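You operate a simulated robot arm through the tools that you are given. There is no shell and no other tool. Be economical: measure what you need, move in short steps, check, and stop when the job is done.

Carry out the task below with a simulated robot arm. There is one attempt and no reset: what you move stays moved.

TASK
Put the grey stone cube and the orange page clip in the pink storage box.

It is judged by the outcome, as a careful person would: the job done as asked, and still so three seconds after it is handed in. It fails if anything else is knocked over, pushed out of place, dropped, spilled or broken.

THE ROBOT
A 7-joint arm with a two-finger parallel gripper, fixed in place. Base frame: the origin is at the foot of the arm, x ahead of it, y to its left, z up; the work surface is at about z = 0. Lengths are in cm, angles in degrees, forces in N, time in s.
With the tool pointing down near the work surface it reaches from about 24 to 62 cm from the base axis. Its first joint turns from -66.0 to 66.0 degrees. Payload 2.6 kg.
Tool frame: the origin (TCP) lies between the finger pads and is the grasp point; the fingertips stand 3 cm ahead of it; z points along the fingers, y is the line along which they close. The gripper opens to 9.4 cm. The fingers are 2.8 cm wide and 1 cm thick; the gripper's body (5 by 9.6 cm) begins 5.5 cm behind the TCP.
Orientation is told as [roll, pitch, yaw] about the base's x, y, z axes, in that order, counted from this pose: with the fingers straight down and closing along the base's y, the tool's x points along the base's -x, its y along +y and its z along -z.

THE INTERFACE
- The arm moves only by the tool arm_command. Its argument "commands" is a list of rows, each a list of 7 numbers: the shift along the tool's x, y, z in units of 30 mm (1.0 is 30 mm), then the turn, a rotation vector about the tool's x, y, z in units of 5 degrees (1.0 is 5 degrees), then the finger opening in cm, from 0 to 9.4. In form: [[dx, dy, dz, wx, wy, wz, hand], ...]. A call has 1 to 12 rows; each row shifts and turns the commanded pose from where the row before left it, along the tool's axes as they then stand. A call with a number of a shift or a turn outside -1 to 1 is refused whole. A row lasts 0.2 s, in which the tool goes at most 5 cm and 8.6 degrees; a call with a longer step from one row to the next is refused whole, and so is a gripper value outside its range. A pose out of reach is approached as far as the arm can. The call stops where the force on the tool passes 40 N (or 10 N more than at its start, if that is more) or the arm is blocked; 0.2 s more then pass. The fingers move at their own pace (about 7.2 cm/s each) and stop on an object; they squeeze with about 41 N. The grip force told is the motor's: it shows also when the fingers shut on nothing. Time passes only in rows, and 0.2 s behind the last, so rows that do not move let the fingers close. It gives the time, the measured TCP pose, the force on the tool (base axes), the opening and the grip force at its end, in the units of the frame above (readings bear some noise).
- Cameras (640 x 400 px; columns grow to the right, rows downward): "scene" is fixed at [2.61, 42.54, 56.08]; the picture's right is [-0.86, -0.52, 0.00], its down [-0.31, 0.51, -0.80] and it looks along [0.41, -0.69, -0.60] (base axes); focal length 348 px, centre (320, 200). "wrist" rides on the gripper at [-3.7, 0, -5.8] in the tool frame; the picture's right is [0.00, -1.00, 0.00], its down [0.97, 0.00, -0.24] and it looks along [0.24, 0.00, 0.97] (tool axes); focal length 218 px, centre (320, 200).
- grab_frame(camera): a new picture of that camera. No time passes.
- locate(camera, pixels): for up to 12 pixels [column, row] of the newest picture of that camera ("zoom" is the newest enlarged one), the place [x, y, z] in the base frame of the surface seen there, good to about 0.2 cm. No time passes.
- enlarge(camera, box): a new picture of the part [left, top, right, bottom] of that camera's present view, enlarged. No time passes.
- sign_off(): hands the job in; it is judged then, once.

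Work in short steps. Measure before you move; look again where a grasp or a placing could have gone wrong, and mend it. You have 60 turns and 30 pictures in all, the two below and enlarged ones among them. Open the gripper and draw the arm clear of the work before you hand the job in, unless the task says otherwise; then end with one line.

The tools are called after "Call:" by a JSON object that holds its "method" and its "body". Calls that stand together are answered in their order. arm_command: Moves the arm, as the interface text tells. Its arguments: {"type":"object","properties":{"commands":{"type":"array","items":{"type":"array","items":{"type":"number"}}}},"required":["commands"]} The other tools are called the same way: grab_frame (camera) takes a picture; locate (camera, pixels) gives the place of the surface under pixels of a picture; enlarge (camera, box) takes an enlarged picture of a part of a camera's view; sign_off () hands the job in.

At the start:

```text
clock: 0.0
eef_pos: [33.02, -18.99, 27.21]
ee_rot: [0.0, 0.0, 0.0]
contact_force: [0.0, -0.3, -0.1]
finger_gap: 9.39
gripper_force: 0.0
```

scene: 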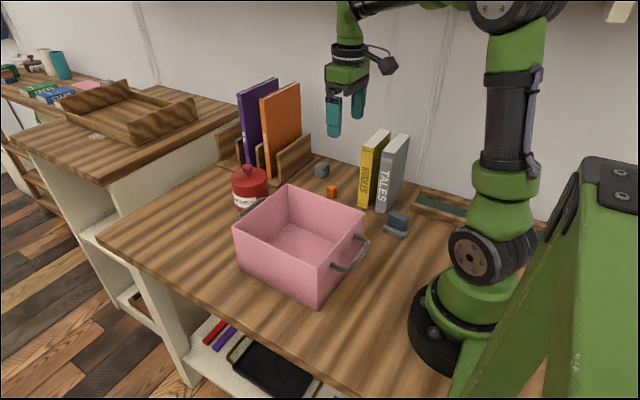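
wrist: 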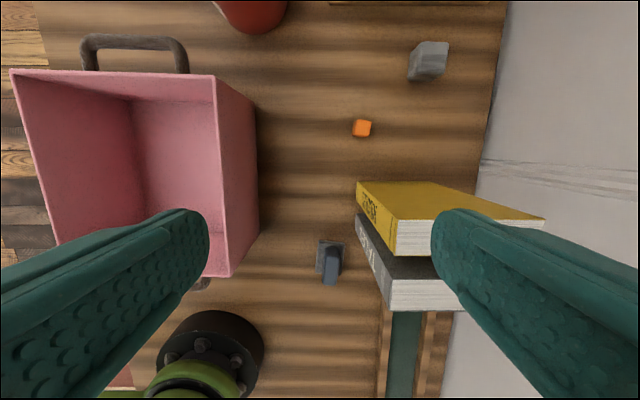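

The grey cube shows near wrist (428,62) and the orange piece near (362,128). I'll enlarge and measure both, along with the box.

Call:
{"method": "enlarge", "body": {"camera": "scene", "box": [220, 130, 420, 255]}}

Call:
{"method": "locate", "body": {"camera": "wrist", "pixels": [[428, 50], [412, 62], [446, 62], [420, 80], [362, 128], [355, 134], [370, 122], [400, 100], [10, 72], [214, 78], [230, 275], [170, 150]]}}

Call:
{"method": "locate", "body": {"camera": "scene", "pixels": [[321, 167], [332, 188], [332, 194], [288, 185], [235, 228], [319, 268], [367, 235], [300, 240], [378, 132], [408, 138], [250, 172], [300, 140]]}}

```text
3.20 times, centred on (320, 192) of scene
```

zoom: 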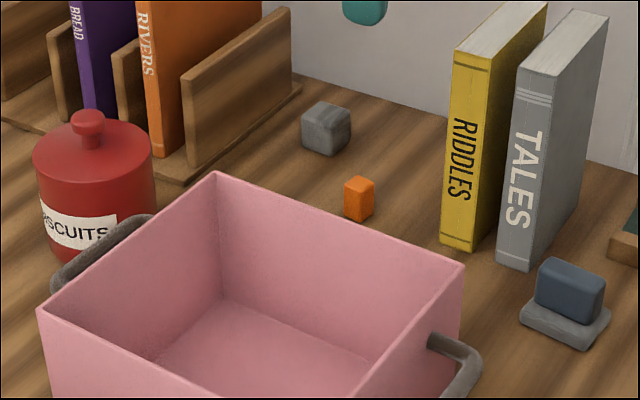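

```text
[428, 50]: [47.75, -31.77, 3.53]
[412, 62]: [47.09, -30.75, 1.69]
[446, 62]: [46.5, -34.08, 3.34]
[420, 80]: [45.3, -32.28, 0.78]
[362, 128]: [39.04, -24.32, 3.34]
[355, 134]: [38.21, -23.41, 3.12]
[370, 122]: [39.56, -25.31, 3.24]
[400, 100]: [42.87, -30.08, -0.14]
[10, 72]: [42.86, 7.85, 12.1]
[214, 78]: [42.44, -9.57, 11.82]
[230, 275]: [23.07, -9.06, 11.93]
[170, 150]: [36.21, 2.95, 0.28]
```

```text
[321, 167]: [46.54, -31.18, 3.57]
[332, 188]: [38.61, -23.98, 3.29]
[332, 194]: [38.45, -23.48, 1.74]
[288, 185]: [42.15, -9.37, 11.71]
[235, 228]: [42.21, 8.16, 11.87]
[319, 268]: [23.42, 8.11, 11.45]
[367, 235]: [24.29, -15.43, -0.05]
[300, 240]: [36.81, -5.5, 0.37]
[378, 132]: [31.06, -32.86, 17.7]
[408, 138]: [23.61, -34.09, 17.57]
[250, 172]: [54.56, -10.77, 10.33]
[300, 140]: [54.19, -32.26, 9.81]
```

Call:
{"method": "enlarge", "body": {"camera": "wrist", "box": [320, 0, 520, 125]}}

Call:
{"method": "locate", "body": {"camera": "wrist", "pixels": [[357, 183], [428, 181], [544, 218], [357, 212], [500, 60], [485, 140], [520, 60], [340, 3], [500, 3], [253, 15], [240, 30], [462, 100]]}}

Call:
{"method": "locate", "body": {"camera": "scene", "pixels": [[285, 165], [311, 137], [279, 183], [314, 158], [311, 162], [335, 155], [360, 205], [390, 131], [350, 170], [310, 155]]}}

```text
3.20 times, centred on (420, 62) of wrist
```

zoom: 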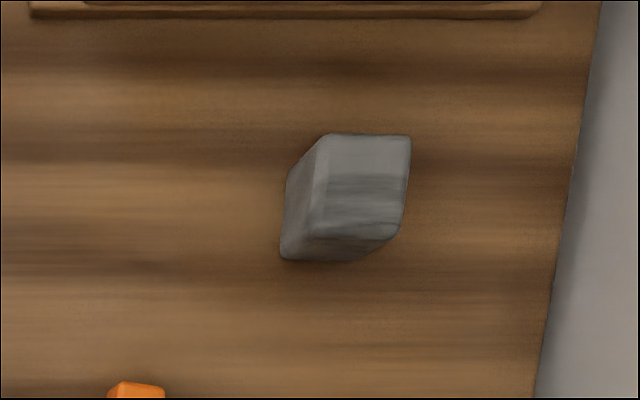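

```text
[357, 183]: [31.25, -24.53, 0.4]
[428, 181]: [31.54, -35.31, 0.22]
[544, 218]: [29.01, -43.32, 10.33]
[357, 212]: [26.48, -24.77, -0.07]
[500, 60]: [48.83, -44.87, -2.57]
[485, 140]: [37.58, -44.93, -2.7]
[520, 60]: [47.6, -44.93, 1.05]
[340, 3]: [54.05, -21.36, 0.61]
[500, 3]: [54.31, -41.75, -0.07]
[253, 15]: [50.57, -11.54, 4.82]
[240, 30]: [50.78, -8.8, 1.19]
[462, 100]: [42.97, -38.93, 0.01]
```

```text
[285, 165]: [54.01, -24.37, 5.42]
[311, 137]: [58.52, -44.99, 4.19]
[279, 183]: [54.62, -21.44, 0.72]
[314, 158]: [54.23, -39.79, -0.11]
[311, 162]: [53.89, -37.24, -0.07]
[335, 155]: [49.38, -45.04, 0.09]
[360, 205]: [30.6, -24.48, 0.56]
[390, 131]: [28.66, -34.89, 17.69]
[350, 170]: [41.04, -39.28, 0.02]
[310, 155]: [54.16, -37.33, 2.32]
```

Call:
{"method": "locate", "body": {"camera": "zoom", "pixels": [[332, 140], [405, 140], [398, 232], [316, 232], [292, 180], [285, 250], [365, 185], [113, 392], [160, 392], [290, 262]]}}

Call:
{"method": "locate", "body": {"camera": "wrist", "pixels": [[357, 120], [370, 121], [370, 135], [354, 135], [356, 130], [368, 128]]}}

```text
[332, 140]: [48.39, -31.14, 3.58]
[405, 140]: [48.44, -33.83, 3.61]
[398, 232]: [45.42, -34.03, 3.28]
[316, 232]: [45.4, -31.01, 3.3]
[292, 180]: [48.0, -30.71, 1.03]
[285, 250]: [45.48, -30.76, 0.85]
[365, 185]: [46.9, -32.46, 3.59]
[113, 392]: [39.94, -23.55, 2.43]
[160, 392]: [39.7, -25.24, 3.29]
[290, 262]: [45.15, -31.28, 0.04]
```

```text
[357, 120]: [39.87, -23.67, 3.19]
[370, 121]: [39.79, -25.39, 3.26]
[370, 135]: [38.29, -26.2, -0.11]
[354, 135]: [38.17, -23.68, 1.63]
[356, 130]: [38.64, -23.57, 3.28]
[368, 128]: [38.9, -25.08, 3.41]
```

Clip is centred near (39.0, -24.4), top z 3.3, axis-aligned; the cube is centred at (46.9, -32.4), top 3.6. Going above the clip first.

Call:
{"method": "arm_command", "body": {"commands": [[-1, -0.9, 0, 0, 0, 0, 6], [-1, -0.9, 0, 0, 0, 0, 6], [0, 0, 1, 0, 0, 0, 6], [0, 0, 1, 0, 0, 0, 6], [0, 0, 1, 0, 0, 0, 6], [0, 0, 1, 0, 0, 0, 6], [0, 0, 1, 0, 0, 0, 6], [0, 0, 1, 0, 0, 0, 6], [0, 0, 0, 0, 0, 0, 6]]}}

Call:
{"method": "grab_frame", "body": {"camera": "wrist"}}

```text
clock: 2.0
eef_pos: [38.94, -24.37, 9.06]
ee_rot: [0.0, -0.1, 0.0]
contact_force: [0.7, 0.1, 0.0]
finger_gap: 5.99
gripper_force: 0.1
```

```text
25 pictures are left
```

wrist: 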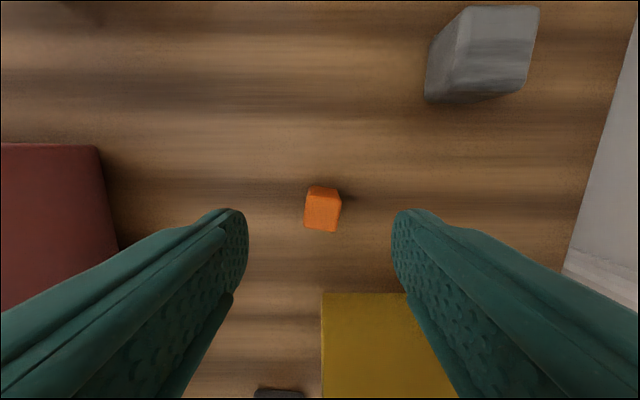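

The clip sits between the fingers at about column 322. I'll descend to z ≈ 3.5 and close.

Call:
{"method": "arm_command", "body": {"commands": [[0, 0, 0.9, 0, 0, 0, 6], [0, 0, 0.9, 0, 0, 0, 6], [0, 0, 0, 0, 0, 0, 6], [0, 0, 0, 0, 0, 0, 0], [0, 0, 0, 0, 0, 0, 0], [0, 0, 0, 0, 0, 0, 0], [0, 0, 0, 0, 0, 0, 0]]}}

```text
clock: 3.6
eef_pos: [39.14, -24.48, 3.82]
ee_rot: [0.0, 0.0, 0.1]
contact_force: [1.0, -0.4, 2.0]
finger_gap: 1.83
gripper_force: 40.9
```

Gripped (1.83 cm, 41 N). I'll lift to ~22 and carry it over the box.

Call:
{"method": "arm_command", "body": {"commands": [[0, 0, -1, 0, 0, 0, 0], [0, 0, -1, 0, 0, 0, 0], [0, 0, -1, 0, 0, 0, 0], [0, 0, -1, 0, 0, 0, 0], [0, 0, -1, 0, 0, 0, 0], [0, 0, -1, 0, 0, 0, 0], [0, 1, 0, 0, 0, 0, 0], [0, 1, 0, 0, 0, 0, 0]]}}

Call:
{"method": "arm_command", "body": {"commands": [[0.6, 1, 0, 0, 0, 0, 0], [0.6, 1, 0, 0, 0, 0, 0], [0.6, 1, 0, 0, 0, 0, 0], [0.6, 1, 0, 0, 0, 0, 0], [0.6, 1, 0, 0, 0, 0, 0], [0.3, 1, 0, 0, 0, 0, 0], [0, 0, 0, 0, 0, 0, 0]]}}

Call:
{"method": "grab_frame", "body": {"camera": "wrist"}}

```text
clock: 5.4
eef_pos: [39.16, -18.14, 21.65]
ee_rot: [0.0, 0.0, 0.1]
contact_force: [-0.2, 0.2, -0.4]
finger_gap: 1.79
gripper_force: 40.8
```

```text
clock: 7.0
eef_pos: [29.02, -0.46, 21.81]
ee_rot: [0.0, -0.1, 0.0]
contact_force: [0.1, 0.7, 1.4]
finger_gap: 1.78
gripper_force: 40.9
```

```text
24 pictures are left
```

wrist: 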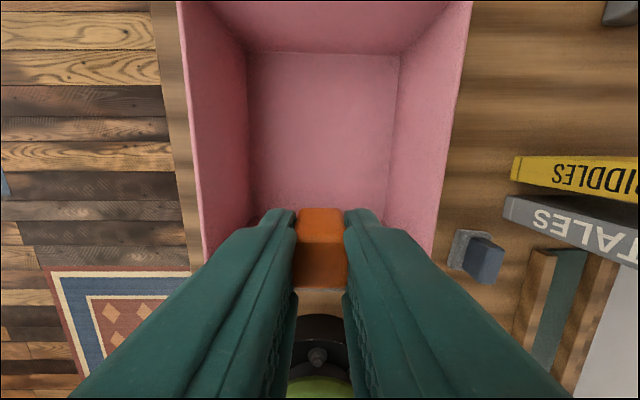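

The clip is held over the box floor. Lowering to just above the floor (TCP z ≈ 4.3) and opening to 5 cm.

Call:
{"method": "arm_command", "body": {"commands": [[0, 0, 1, 0, 0, 0, 0], [0, 0, 1, 0, 0, 0, 0], [0, 0, 1, 0, 0, 0, 0], [0, 0, 1, 0, 0, 0, 0], [0, 0, 1, 0, 0, 0, 0], [0, 0, 0.8, 0, 0, 0, 0], [0, 0, 0, 0, 0, 0, 0]]}}

Call:
{"method": "grab_frame", "body": {"camera": "scene"}}

```text
clock: 8.6
eef_pos: [29.11, -0.04, 4.4]
ee_rot: [0.0, 0.0, 0.1]
contact_force: [-0.3, -1.0, 0.0]
finger_gap: 1.79
gripper_force: 40.7
```

```text
23 pictures are left
```

scene: 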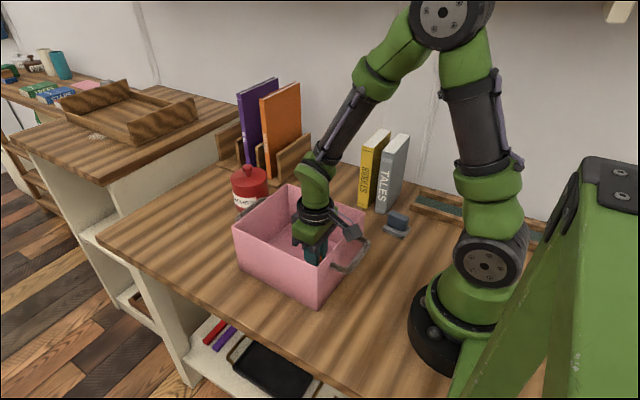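

No contact so far. Opening now, then lifting straight up.

Call:
{"method": "arm_command", "body": {"commands": [[0, 0, 0.1, 0, 0, 0, 1.8], [0, 0, 0, 0, 0, 0, 4.5], [0, 0, 0, 0, 0, 0, 4.5], [0, 0, 0, 0, 0, 0, 4.5], [0, 0, -1, 0, 0, 0, 4.5], [0, 0, -1, 0, 0, 0, 4.5], [0, 0, -1, 0, 0, 0, 4.5], [0, 0, -1, 0, 0, 0, 4.5], [0, 0, -1, 0, 0, 0, 4.5], [0, 0, -1, 0, 0, 0, 4.5], [0, 0, 0, 0, 0, 0, 4.5]]}}

Call:
{"method": "grab_frame", "body": {"camera": "wrist"}}

Call:
{"method": "grab_frame", "body": {"camera": "scene"}}

```text
clock: 11.0
eef_pos: [29.2, -0.26, 22.12]
ee_rot: [0.0, 0.1, 0.0]
contact_force: [0.4, -0.1, -0.1]
finger_gap: 4.5
gripper_force: 0.1
```

```text
22 pictures are left
```

wrist: 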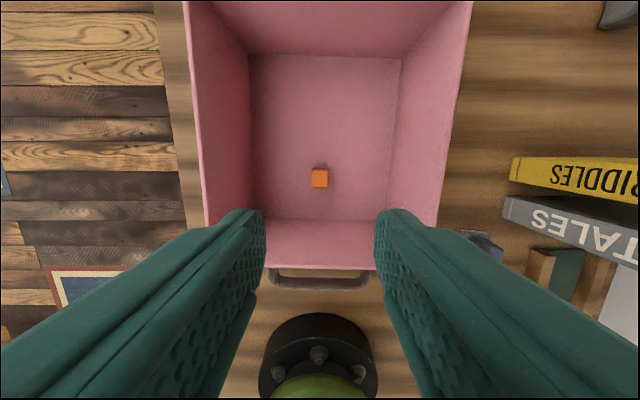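

```text
21 pictures are left
```

scene: 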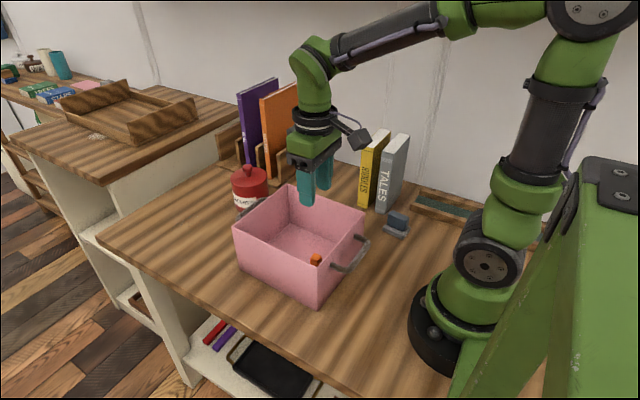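

The clip stands in the box, released. Next I move above the cube at (46.9, -32.4), staying high.

Call:
{"method": "arm_command", "body": {"commands": [[-0.537, -0.974, 0, 0, 0, 0, 7], [-0.537, -0.974, 0, 0, 0, 0, 7], [-0.537, -0.974, 0, 0, 0, 0, 7], [-0.537, -0.974, 0, 0, 0, 0, 7], [-0.537, -0.974, 0, 0, 0, 0, 7], [-0.537, -0.974, 0, 0, 0, 0, 7], [-0.537, -0.974, 0, 0, 0, 0, 7], [-0.537, -0.974, 0, 0, 0, 0, 7], [-0.537, -0.974, 0, 0, 0, 0, 7], [-0.537, -0.974, 0, 0, 0, 0, 7], [-0.537, -0.974, 0, 0, 0, 0, 7], [0, 0, 0, 0, 0, 0, 7]]}}

Call:
{"method": "arm_command", "body": {"commands": [[0, 0, 1, 0, 0, 0, 7], [0, 0, 1, 0, 0, 0, 7], [0, 0, 1, 0, 0, 0, 7], [0, 0, 1, 0, 0, 0, 7], [0, 0, 0, 0, 0, 0, 7]]}}

Call:
{"method": "grab_frame", "body": {"camera": "wrist"}}

Call:
{"method": "grab_frame", "body": {"camera": "scene"}}

```text
clock: 13.6
eef_pos: [46.76, -32.5, 22.13]
ee_rot: [0.1, 0.0, 0.0]
contact_force: [-0.7, 0.6, -0.7]
finger_gap: 7.01
gripper_force: 0.0
```

```text
clock: 14.8
eef_pos: [46.87, -32.45, 9.95]
ee_rot: [0.0, 0.0, -0.1]
contact_force: [-0.3, 0.4, 0.3]
finger_gap: 7.02
gripper_force: 0.0
```

```text
20 pictures are left
```

wrist: 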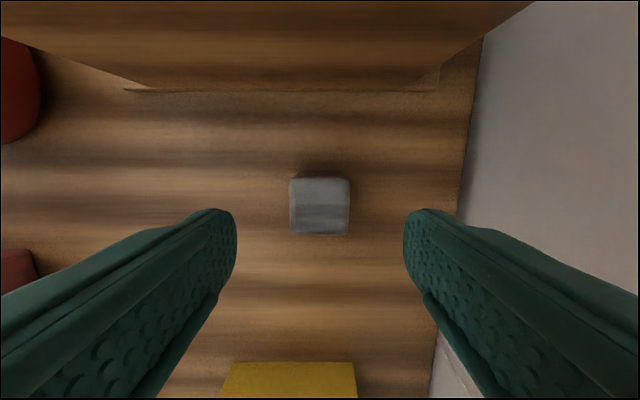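

```text
19 pictures are left
```

scene: 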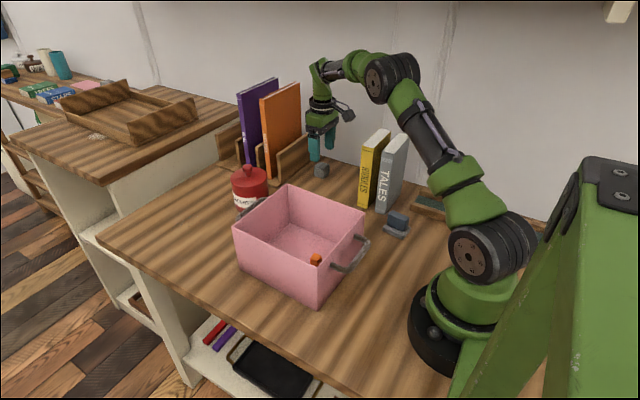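

The cube is centred between the fingers. Before lowering, I'll check the forearm's clearance over the books (tops at z 17.6).

Call:
{"method": "locate", "body": {"camera": "scene", "pixels": [[343, 80], [358, 82], [372, 98], [390, 105], [400, 120], [420, 150], [435, 165], [350, 115], [320, 95], [418, 110]]}}

Call:
{"method": "enlarge", "body": {"camera": "scene", "box": [280, 40, 480, 165]}}

```text
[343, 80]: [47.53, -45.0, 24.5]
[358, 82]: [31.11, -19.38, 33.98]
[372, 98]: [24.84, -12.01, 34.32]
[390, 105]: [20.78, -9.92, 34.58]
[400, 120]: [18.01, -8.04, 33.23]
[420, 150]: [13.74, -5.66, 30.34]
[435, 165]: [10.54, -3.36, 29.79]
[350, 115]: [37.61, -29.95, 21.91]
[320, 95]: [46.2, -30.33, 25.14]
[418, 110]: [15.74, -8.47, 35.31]
```

```text
3.20 times, centred on (380, 102) of scene
```

zoom: 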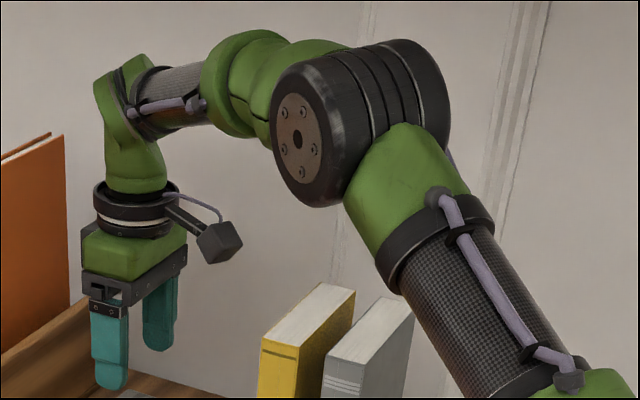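

Forearm is at z ≈ 34 and the camera pod is at x ≈ 37.6, both clear of the books. Descending and closing on the cube.

Call:
{"method": "arm_command", "body": {"commands": [[0, 0, 1, 0, 0, 0, 7], [0, 0, 1, 0, 0, 0, 7], [0, 0, 0.1, 0, 0, 0, 7], [0, 0, 0, 0, 0, 0, 7], [0, 0, 0, 0, 0, 0, 0], [0, 0, 0, 0, 0, 0, 0], [0, 0, 0, 0, 0, 0, 0], [0, 0, 0, 0, 0, 0, 0]]}}

```text
clock: 16.6
eef_pos: [46.86, -32.4, 3.62]
ee_rot: [0.0, -0.1, 0.0]
contact_force: [0.2, -0.4, 0.4]
finger_gap: 3.99
gripper_force: 41.0
```

Gripped at 4.0 cm. Lifting to ~21.6 and checking the hold.

Call:
{"method": "arm_command", "body": {"commands": [[0, 0, -1, 0, 0, 0, 0], [0, 0, -1, 0, 0, 0, 0], [0, 0, -1, 0, 0, 0, 0], [0, 0, -1, 0, 0, 0, 0], [0, 0, -1, 0, 0, 0, 0], [0, 0, -1, 0, 0, 0, 0], [0, 0, 0, 0, 0, 0, 0]]}}

Call:
{"method": "grab_frame", "body": {"camera": "wrist"}}

```text
clock: 18.2
eef_pos: [46.69, -32.3, 21.93]
ee_rot: [0.0, -0.1, 0.0]
contact_force: [0.7, -0.7, -1.3]
finger_gap: 3.98
gripper_force: 40.9
```

```text
17 pictures are left
```

wrist: 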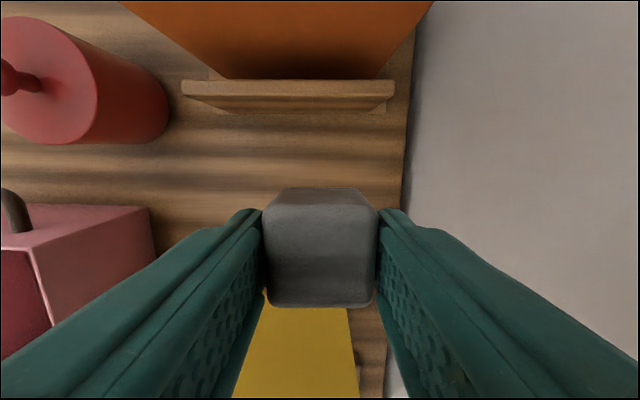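

Held firmly. Carrying to over the box at (35.5, -0.5).

Call:
{"method": "arm_command", "body": {"commands": [[0.34, 0.964, 0, 0, 0, 0, 0], [0.34, 0.964, 0, 0, 0, 0, 0], [0.34, 0.964, 0, 0, 0, 0, 0], [0.34, 0.964, 0, 0, 0, 0, 0], [0.34, 0.964, 0, 0, 0, 0, 0], [0.34, 0.964, 0, 0, 0, 0, 0], [0.34, 0.964, 0, 0, 0, 0, 0], [0.34, 0.964, 0, 0, 0, 0, 0], [0.34, 0.964, 0, 0, 0, 0, 0], [0.34, 0.964, 0, 0, 0, 0, 0], [0.34, 0.964, 0, 0, 0, 0, 0], [0, 0, 0, 0, 0, 0, 0]]}}

Call:
{"method": "grab_frame", "body": {"camera": "wrist"}}

```text
clock: 20.8
eef_pos: [35.66, -0.58, 21.77]
ee_rot: [0.0, 0.1, -0.1]
contact_force: [-0.5, -0.4, -0.7]
finger_gap: 3.95
gripper_force: 41.4
```

```text
16 pictures are left
```

wrist: 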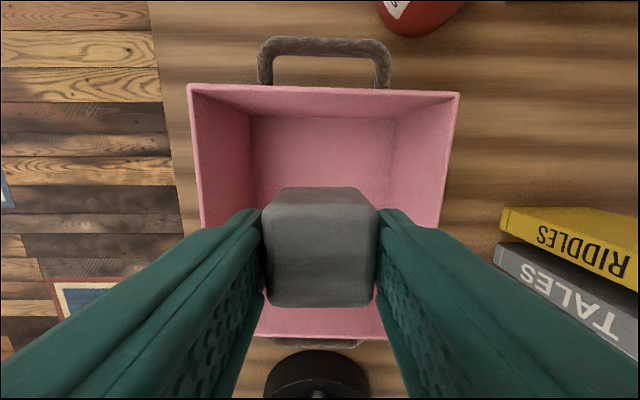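

Over the box centre. Lowering to z ≈ 4.1, then releasing to a 6.5 cm opening and lifting.

Call:
{"method": "arm_command", "body": {"commands": [[0, 0, 1, 0, 0, 0, 0], [0, 0, 1, 0, 0, 0, 0], [0, 0, 1, 0, 0, 0, 0], [0, 0, 1, 0, 0, 0, 0], [0, 0, 1, 0, 0, 0, 0], [0, 0, 0.85, 0, 0, 0, 0], [0, 0, 0, 0, 0, 0, 0]]}}

Call:
{"method": "arm_command", "body": {"commands": [[0, 0, 0, 0, 0, 0, 6.5], [0, 0, 0, 0, 0, 0, 6.5], [0, 0, 0, 0, 0, 0, 6.5], [0, 0, -1, 0, 0, 0, 6.5], [0, 0, -1, 0, 0, 0, 6.5], [0, 0, -1, 0, 0, 0, 6.5], [0, 0, -1, 0, 0, 0, 6.5], [0, 0, -1, 0, 0, 0, 6.5], [0, 0, -1, 0, 0, 0, 6.5], [0, 0, -1, 0, 0, 0, 6.5]]}}

Call:
{"method": "arm_command", "body": {"commands": [[0, -1, 0, 0, 0, 0, 6.5], [0, -1, 0, 0, 0, 0, 6.5], [0, -1, 0, 0, 0, 0, 6.5], [0, -1, 0, 0, 0, 0, 6.5], [0, -1, 0, 0, 0, 0, 6.5], [0, -1, 0, 0, 0, 0, 6.5], [0, 0, 0, 0, 0, 0, 6.5]]}}

Call:
{"method": "grab_frame", "body": {"camera": "scene"}}

Call:
{"method": "grab_frame", "body": {"camera": "wrist"}}

```text
clock: 22.4
eef_pos: [35.5, -0.65, 4.29]
ee_rot: [0.0, 0.0, 0.0]
contact_force: [-0.3, 0.6, -0.2]
finger_gap: 3.98
gripper_force: 41.0
```

```text
clock: 24.6
eef_pos: [35.68, -0.55, 25.31]
ee_rot: [0.0, 0.0, 0.1]
contact_force: [-0.7, 0.0, -1.0]
finger_gap: 6.51
gripper_force: 0.0
```

```text
clock: 26.2
eef_pos: [35.7, -18.83, 25.25]
ee_rot: [-0.1, 0.0, 0.0]
contact_force: [0.4, 0.6, 0.2]
finger_gap: 6.47
gripper_force: 0.0
```

```text
15 pictures are left
```

scene: 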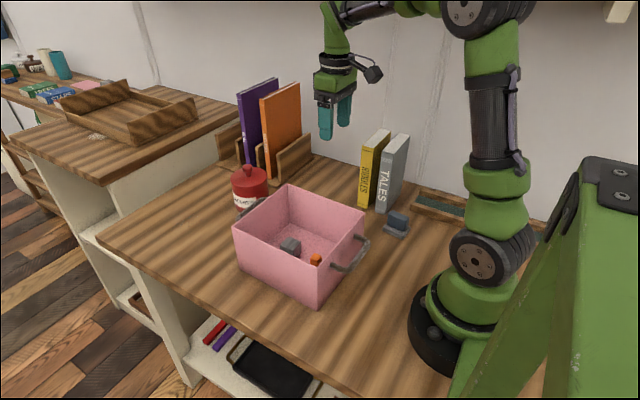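

```text
14 pictures are left
```

wrist: 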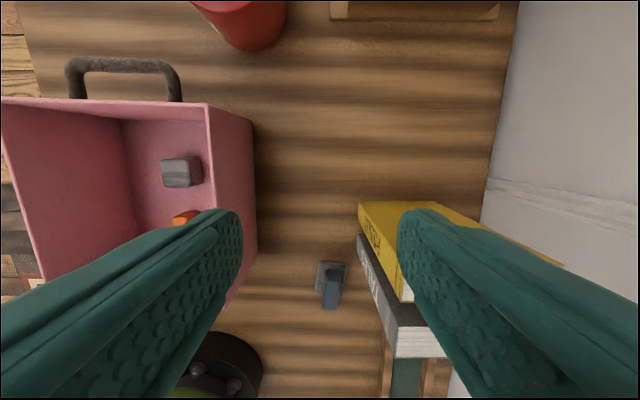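

Both pieces are in the box, at scene (290,247) and (316,259). Everything else is where it was, and the arm is clear with the gripper open, so I'm handing in.

Call:
{"method": "sign_off", "body": {}}

```text
The job is handed in.
```

The grey stone cube and the orange page clip are both in the pink storage box, and nothing else looked moved in the final pictures.
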